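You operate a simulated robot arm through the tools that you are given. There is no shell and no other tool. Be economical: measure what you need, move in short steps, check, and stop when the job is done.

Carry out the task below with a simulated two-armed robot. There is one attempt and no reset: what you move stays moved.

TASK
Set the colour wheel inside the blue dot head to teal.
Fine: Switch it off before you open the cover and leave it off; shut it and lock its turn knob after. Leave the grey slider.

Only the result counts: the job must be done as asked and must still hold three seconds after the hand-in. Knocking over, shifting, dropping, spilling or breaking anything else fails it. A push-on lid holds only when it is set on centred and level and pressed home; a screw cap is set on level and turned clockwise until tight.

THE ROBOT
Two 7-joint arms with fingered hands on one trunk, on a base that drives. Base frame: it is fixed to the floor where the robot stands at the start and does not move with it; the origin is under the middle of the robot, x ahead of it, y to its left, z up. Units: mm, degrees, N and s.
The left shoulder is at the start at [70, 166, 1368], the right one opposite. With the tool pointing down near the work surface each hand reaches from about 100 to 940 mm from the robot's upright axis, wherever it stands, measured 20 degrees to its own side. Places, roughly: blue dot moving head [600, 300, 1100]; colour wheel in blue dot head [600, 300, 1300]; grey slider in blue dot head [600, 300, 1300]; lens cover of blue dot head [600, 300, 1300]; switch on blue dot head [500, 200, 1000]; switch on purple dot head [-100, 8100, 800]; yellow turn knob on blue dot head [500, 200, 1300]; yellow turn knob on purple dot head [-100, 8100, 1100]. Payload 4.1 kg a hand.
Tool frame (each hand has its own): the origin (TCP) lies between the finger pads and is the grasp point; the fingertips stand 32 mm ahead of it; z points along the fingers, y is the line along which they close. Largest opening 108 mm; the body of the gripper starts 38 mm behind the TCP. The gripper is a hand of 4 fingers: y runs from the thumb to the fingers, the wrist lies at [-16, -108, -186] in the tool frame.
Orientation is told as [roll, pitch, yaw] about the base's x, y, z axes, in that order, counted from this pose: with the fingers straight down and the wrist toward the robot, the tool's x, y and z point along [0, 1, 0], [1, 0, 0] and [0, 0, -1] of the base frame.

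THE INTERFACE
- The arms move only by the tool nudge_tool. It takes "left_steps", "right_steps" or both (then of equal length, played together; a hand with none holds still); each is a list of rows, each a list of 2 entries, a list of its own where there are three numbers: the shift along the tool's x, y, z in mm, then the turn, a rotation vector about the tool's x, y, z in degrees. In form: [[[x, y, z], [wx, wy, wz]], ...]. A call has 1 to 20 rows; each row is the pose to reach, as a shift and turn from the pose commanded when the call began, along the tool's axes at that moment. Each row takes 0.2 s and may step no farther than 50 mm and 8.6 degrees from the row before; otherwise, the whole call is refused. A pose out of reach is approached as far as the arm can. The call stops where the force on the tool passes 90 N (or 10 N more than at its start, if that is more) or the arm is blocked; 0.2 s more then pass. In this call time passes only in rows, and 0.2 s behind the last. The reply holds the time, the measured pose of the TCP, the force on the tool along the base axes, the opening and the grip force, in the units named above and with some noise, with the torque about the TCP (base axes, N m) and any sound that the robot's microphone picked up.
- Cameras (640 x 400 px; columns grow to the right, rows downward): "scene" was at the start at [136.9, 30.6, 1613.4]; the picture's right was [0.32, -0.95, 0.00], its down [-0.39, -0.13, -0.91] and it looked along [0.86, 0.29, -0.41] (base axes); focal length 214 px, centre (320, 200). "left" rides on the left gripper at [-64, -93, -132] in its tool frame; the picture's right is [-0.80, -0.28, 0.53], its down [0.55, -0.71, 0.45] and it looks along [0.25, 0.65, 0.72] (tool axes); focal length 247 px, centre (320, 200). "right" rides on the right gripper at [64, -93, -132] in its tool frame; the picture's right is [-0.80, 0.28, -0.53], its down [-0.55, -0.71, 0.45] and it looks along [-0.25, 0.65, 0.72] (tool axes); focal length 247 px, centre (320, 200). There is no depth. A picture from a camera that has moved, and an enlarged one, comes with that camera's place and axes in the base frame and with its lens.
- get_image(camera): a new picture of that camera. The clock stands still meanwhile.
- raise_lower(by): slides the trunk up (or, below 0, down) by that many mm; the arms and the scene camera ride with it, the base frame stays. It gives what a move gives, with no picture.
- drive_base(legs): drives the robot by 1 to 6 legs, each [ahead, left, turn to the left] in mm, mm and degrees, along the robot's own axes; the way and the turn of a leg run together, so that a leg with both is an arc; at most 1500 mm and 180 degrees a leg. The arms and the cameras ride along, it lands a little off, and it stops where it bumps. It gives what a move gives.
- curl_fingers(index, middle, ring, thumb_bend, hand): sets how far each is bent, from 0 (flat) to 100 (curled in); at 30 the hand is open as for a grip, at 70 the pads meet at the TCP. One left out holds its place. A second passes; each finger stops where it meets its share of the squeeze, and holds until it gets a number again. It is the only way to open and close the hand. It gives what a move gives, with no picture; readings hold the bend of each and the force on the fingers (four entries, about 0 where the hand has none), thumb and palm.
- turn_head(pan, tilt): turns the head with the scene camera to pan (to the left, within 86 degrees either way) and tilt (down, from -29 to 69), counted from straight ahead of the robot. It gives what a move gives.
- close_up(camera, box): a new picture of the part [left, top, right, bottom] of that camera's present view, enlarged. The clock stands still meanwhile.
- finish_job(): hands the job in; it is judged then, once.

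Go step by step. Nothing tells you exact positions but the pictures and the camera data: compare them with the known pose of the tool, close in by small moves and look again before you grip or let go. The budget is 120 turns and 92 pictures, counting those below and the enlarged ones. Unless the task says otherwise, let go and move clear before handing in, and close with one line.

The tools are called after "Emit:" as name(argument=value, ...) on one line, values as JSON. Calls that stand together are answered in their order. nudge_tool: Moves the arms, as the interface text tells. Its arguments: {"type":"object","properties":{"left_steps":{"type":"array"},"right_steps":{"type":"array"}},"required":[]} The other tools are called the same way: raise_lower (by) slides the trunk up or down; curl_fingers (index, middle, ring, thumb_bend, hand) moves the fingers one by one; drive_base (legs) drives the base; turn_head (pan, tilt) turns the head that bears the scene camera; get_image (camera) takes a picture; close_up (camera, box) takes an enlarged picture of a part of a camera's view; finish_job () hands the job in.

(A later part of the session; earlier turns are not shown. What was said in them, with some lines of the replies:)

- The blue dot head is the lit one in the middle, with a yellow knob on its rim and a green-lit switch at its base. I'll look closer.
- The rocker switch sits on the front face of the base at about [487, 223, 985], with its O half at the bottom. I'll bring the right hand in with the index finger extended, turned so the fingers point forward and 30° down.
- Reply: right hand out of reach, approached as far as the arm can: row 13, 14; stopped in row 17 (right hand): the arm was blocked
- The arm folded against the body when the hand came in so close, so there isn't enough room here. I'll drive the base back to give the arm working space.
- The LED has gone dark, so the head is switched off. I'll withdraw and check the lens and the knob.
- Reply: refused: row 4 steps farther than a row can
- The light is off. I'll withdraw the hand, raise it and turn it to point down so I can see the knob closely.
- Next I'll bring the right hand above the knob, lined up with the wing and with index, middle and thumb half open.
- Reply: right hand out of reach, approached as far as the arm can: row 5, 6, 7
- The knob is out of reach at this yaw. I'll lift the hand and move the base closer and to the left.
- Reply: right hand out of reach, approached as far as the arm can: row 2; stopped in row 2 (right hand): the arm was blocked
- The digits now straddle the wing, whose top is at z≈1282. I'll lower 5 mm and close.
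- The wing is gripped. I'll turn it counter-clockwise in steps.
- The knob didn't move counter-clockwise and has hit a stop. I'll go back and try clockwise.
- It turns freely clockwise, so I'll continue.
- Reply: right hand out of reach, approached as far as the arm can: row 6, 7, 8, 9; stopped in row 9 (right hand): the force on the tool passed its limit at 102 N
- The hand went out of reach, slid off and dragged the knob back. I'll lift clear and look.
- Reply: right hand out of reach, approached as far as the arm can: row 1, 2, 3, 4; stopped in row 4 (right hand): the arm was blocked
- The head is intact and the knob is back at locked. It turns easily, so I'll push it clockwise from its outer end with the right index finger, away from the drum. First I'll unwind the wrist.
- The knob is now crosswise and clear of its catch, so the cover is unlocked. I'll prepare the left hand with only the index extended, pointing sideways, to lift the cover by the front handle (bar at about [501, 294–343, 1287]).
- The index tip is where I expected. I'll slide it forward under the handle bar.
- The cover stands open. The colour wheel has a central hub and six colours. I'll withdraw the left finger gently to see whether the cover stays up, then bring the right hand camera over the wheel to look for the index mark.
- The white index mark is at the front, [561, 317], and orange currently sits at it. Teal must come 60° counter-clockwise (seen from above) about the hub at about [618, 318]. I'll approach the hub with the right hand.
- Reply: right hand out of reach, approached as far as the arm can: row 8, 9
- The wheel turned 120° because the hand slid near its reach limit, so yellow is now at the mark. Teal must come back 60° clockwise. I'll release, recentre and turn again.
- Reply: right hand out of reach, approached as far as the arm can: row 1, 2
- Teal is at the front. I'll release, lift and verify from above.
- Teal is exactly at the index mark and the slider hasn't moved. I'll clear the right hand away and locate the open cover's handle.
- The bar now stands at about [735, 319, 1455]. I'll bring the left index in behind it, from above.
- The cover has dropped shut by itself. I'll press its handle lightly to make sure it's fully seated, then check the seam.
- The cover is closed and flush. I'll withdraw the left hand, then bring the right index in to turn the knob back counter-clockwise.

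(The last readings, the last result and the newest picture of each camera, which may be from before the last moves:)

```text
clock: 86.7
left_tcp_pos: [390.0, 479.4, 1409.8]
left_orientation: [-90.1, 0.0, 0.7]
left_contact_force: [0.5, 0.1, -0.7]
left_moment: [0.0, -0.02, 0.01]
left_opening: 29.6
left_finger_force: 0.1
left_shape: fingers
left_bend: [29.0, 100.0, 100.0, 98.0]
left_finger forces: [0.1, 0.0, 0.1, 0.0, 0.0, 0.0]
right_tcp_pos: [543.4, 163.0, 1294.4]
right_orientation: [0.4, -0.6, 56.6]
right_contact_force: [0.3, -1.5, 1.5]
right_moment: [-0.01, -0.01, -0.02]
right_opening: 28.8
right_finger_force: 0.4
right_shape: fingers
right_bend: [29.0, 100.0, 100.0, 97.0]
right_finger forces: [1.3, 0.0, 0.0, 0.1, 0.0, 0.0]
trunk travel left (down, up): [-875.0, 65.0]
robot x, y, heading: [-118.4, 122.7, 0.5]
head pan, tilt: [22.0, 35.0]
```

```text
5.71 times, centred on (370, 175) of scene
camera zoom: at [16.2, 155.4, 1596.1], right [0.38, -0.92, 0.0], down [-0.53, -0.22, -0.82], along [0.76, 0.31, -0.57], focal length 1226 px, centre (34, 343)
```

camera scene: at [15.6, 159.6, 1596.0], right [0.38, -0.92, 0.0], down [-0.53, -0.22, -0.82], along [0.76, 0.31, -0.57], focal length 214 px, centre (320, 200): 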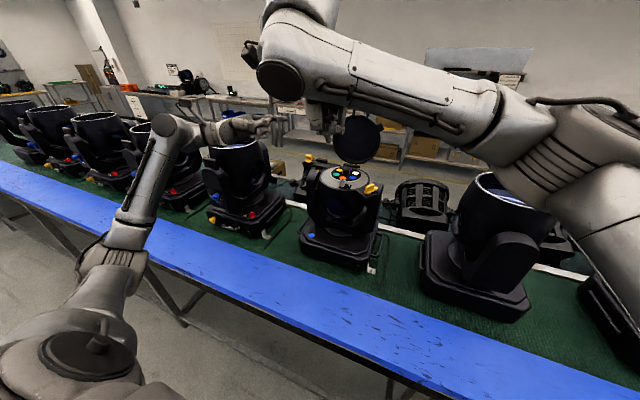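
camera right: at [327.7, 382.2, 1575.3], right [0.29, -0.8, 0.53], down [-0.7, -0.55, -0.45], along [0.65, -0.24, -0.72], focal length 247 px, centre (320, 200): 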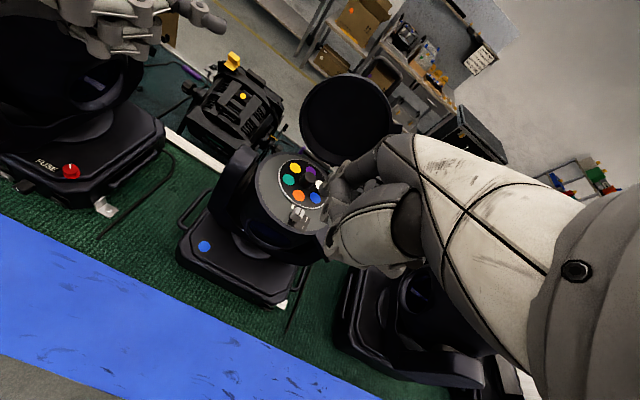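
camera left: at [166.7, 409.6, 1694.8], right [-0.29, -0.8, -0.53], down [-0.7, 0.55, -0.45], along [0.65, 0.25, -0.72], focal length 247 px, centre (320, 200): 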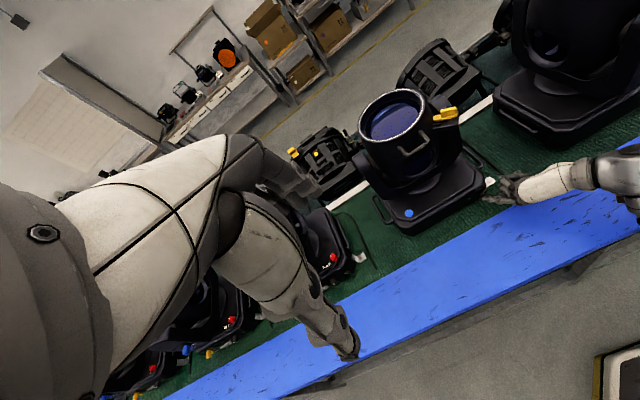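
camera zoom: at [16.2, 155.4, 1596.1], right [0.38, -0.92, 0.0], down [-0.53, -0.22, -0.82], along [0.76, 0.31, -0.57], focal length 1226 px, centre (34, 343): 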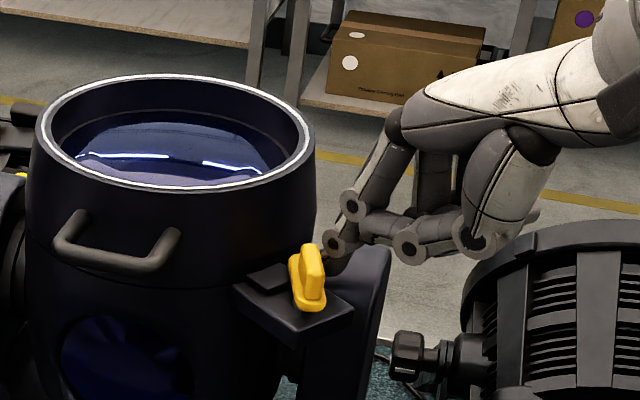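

Emit:
nudge_tool(right_steps=[[[3, 3, 0], [0, 0, 0]], [[6, 5, 0], [0, 0, 0]], [[9, 6, 0], [0, 0, 0]], [[13, 6, 0], [0, 0, 0]]])

Emit:
close_up(camera="scene", box=[330, 140, 410, 210])

```text
clock: 87.7
left_tcp_pos: [390.3, 479.0, 1409.3]
left_orientation: [-90.0, 0.1, 0.6]
left_contact_force: [0.6, 0.6, 0.0]
left_moment: [0.0, 0.04, -0.01]
left_opening: 29.9
left_finger_force: 0.1
left_shape: fingers
left_bend: [29.0, 100.0, 100.0, 98.0]
left_finger forces: [0.0, 0.0, 0.1, 0.0, 0.0, 0.0]
right_tcp_pos: [536.7, 176.1, 1295.0]
right_orientation: [0.3, -0.7, 56.6]
right_contact_force: [1.3, -0.3, -0.1]
right_moment: [-0.04, -0.03, -0.08]
right_opening: 28.8
right_finger_force: 0.7
right_shape: fingers
right_bend: [29.0, 100.0, 100.0, 97.0]
right_finger forces: [1.3, 0.0, 0.0, 0.0, 0.1, 0.1]
trunk travel left (down, up): [-875.0, 65.0]
robot x, y, heading: [-116.6, 120.7, 0.8]
head pan, tilt: [22.0, 35.0]
```

```text
5.71 times, centred on (370, 175) of scene
camera zoom: at [16.0, 155.2, 1596.1], right [0.38, -0.92, 0.0], down [-0.53, -0.22, -0.82], along [0.76, 0.31, -0.57], focal length 1226 px, centre (34, 343)
```

zoom: 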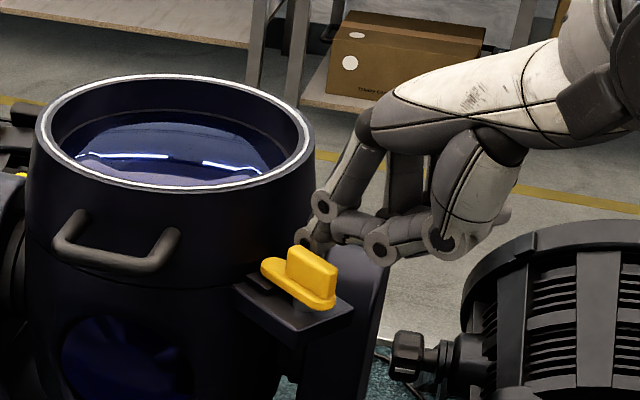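

The knob looks back in its original locked pose. I'll push slightly further to make sure it's against the stop.

Emit:
nudge_tool(right_steps=[[[3, 0, 0], [0, 0, 0]], [[6, 0, 0], [0, 0, 0]]])

```text
clock: 88.3
left_tcp_pos: [391.8, 477.2, 1408.5]
left_orientation: [-90.0, 0.1, 0.7]
left_contact_force: [-0.4, 0.7, 0.1]
left_moment: [-0.05, 0.02, -0.02]
left_opening: 29.9
left_finger_force: 0.1
left_shape: fingers
left_bend: [29.0, 100.0, 100.0, 98.0]
left_finger forces: [0.1, 0.1, 0.0, 0.0, 0.0, 0.1]
right_tcp_pos: [532.2, 176.7, 1293.8]
right_orientation: [0.3, -0.7, 56.5]
right_contact_force: [6.0, -3.0, 1.4]
right_moment: [-0.02, -0.15, -0.42]
right_opening: 29.4
right_finger_force: 3.2
right_shape: fingers
right_bend: [29.0, 100.0, 100.0, 97.0]
right_finger forces: [5.7, 0.1, 0.0, 0.0, 0.1, 0.0]
trunk travel left (down, up): [-875.0, 65.0]
robot x, y, heading: [-116.5, 117.9, 0.4]
head pan, tilt: [22.0, 35.0]
```

It's firmly at the stop. I'll withdraw the right hand and do a final check.

Emit:
nudge_tool(right_steps=[[[-8, -2, 0], [0, 0, 0]], [[-8, -25, -10], [0, 0, 0]], [[-8, -60, -40], [0, 0, 0]], [[-5, -105, -60], [0, 0, 0]], [[-5, -145, -80], [0, 0, 0]]])

Emit:
close_up(camera="scene", box=[280, 130, 420, 280])

Emit:
close_up(camera="scene", box=[350, 165, 390, 200])

```text
clock: 89.5
left_tcp_pos: [388.5, 476.1, 1409.7]
left_orientation: [-90.0, 0.0, 0.5]
left_contact_force: [-0.4, -0.4, 0.3]
left_moment: [0.03, 0.01, 0.05]
left_opening: 29.5
left_finger_force: 0.1
left_shape: fingers
left_bend: [29.0, 100.0, 100.0, 98.0]
left_finger forces: [0.0, 0.0, 0.0, 0.0, 0.0, 0.1]
right_tcp_pos: [452.9, 51.8, 1372.9]
right_orientation: [0.4, -0.7, 56.6]
right_contact_force: [-0.7, -0.7, 0.2]
right_moment: [0.01, 0.0, 0.03]
right_opening: 29.4
right_finger_force: 0.1
right_shape: fingers
right_bend: [29.0, 100.0, 100.0, 97.0]
right_finger forces: [0.1, 0.1, 0.0, 0.0, 0.0, 0.0]
trunk travel left (down, up): [-875.0, 65.0]
robot x, y, heading: [-113.4, 122.6, 0.5]
head pan, tilt: [22.0, 35.0]
```

```text
2.67 times, centred on (350, 205) of scene
camera zoom: at [14.2, 152.9, 1596.3], right [0.38, -0.92, 0.0], down [-0.53, -0.22, -0.82], along [0.76, 0.32, -0.57], focal length 572 px, centre (240, 187)
```

zoom: 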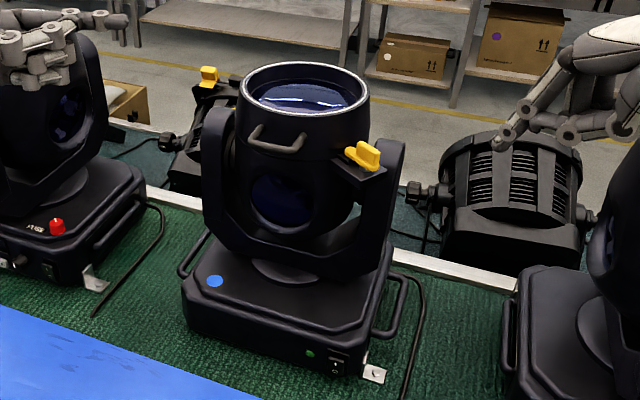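

```text
11.43 times, centred on (370, 182) of scene
camera zoom: at [14.2, 152.9, 1596.3], right [0.38, -0.92, 0.0], down [-0.53, -0.22, -0.82], along [0.76, 0.32, -0.57], focal length 2451 px, centre (-251, 400)
```

zoom: 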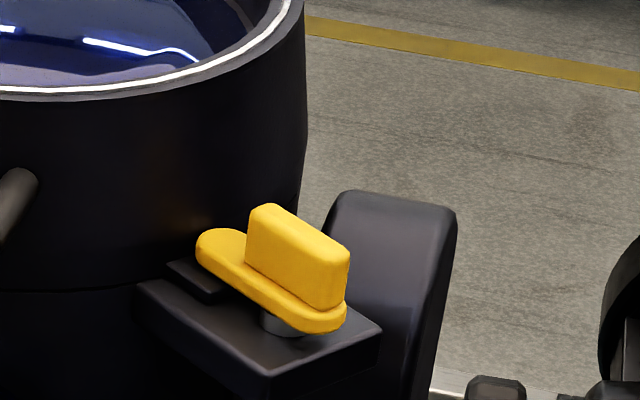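

The cover is shut, the knob is locked over its catch, the LED is dark and both hands are clear. I'm handing in.

Emit:
finish_job()

```text
The job is handed in.
```

The blue dot head is off, its colour wheel is set to teal, the cover is shut and the turn knob is locked. I left the grey slider alone. The cover dropped shut by itself while I was closing it, and I did not reopen it to recheck the wheel.
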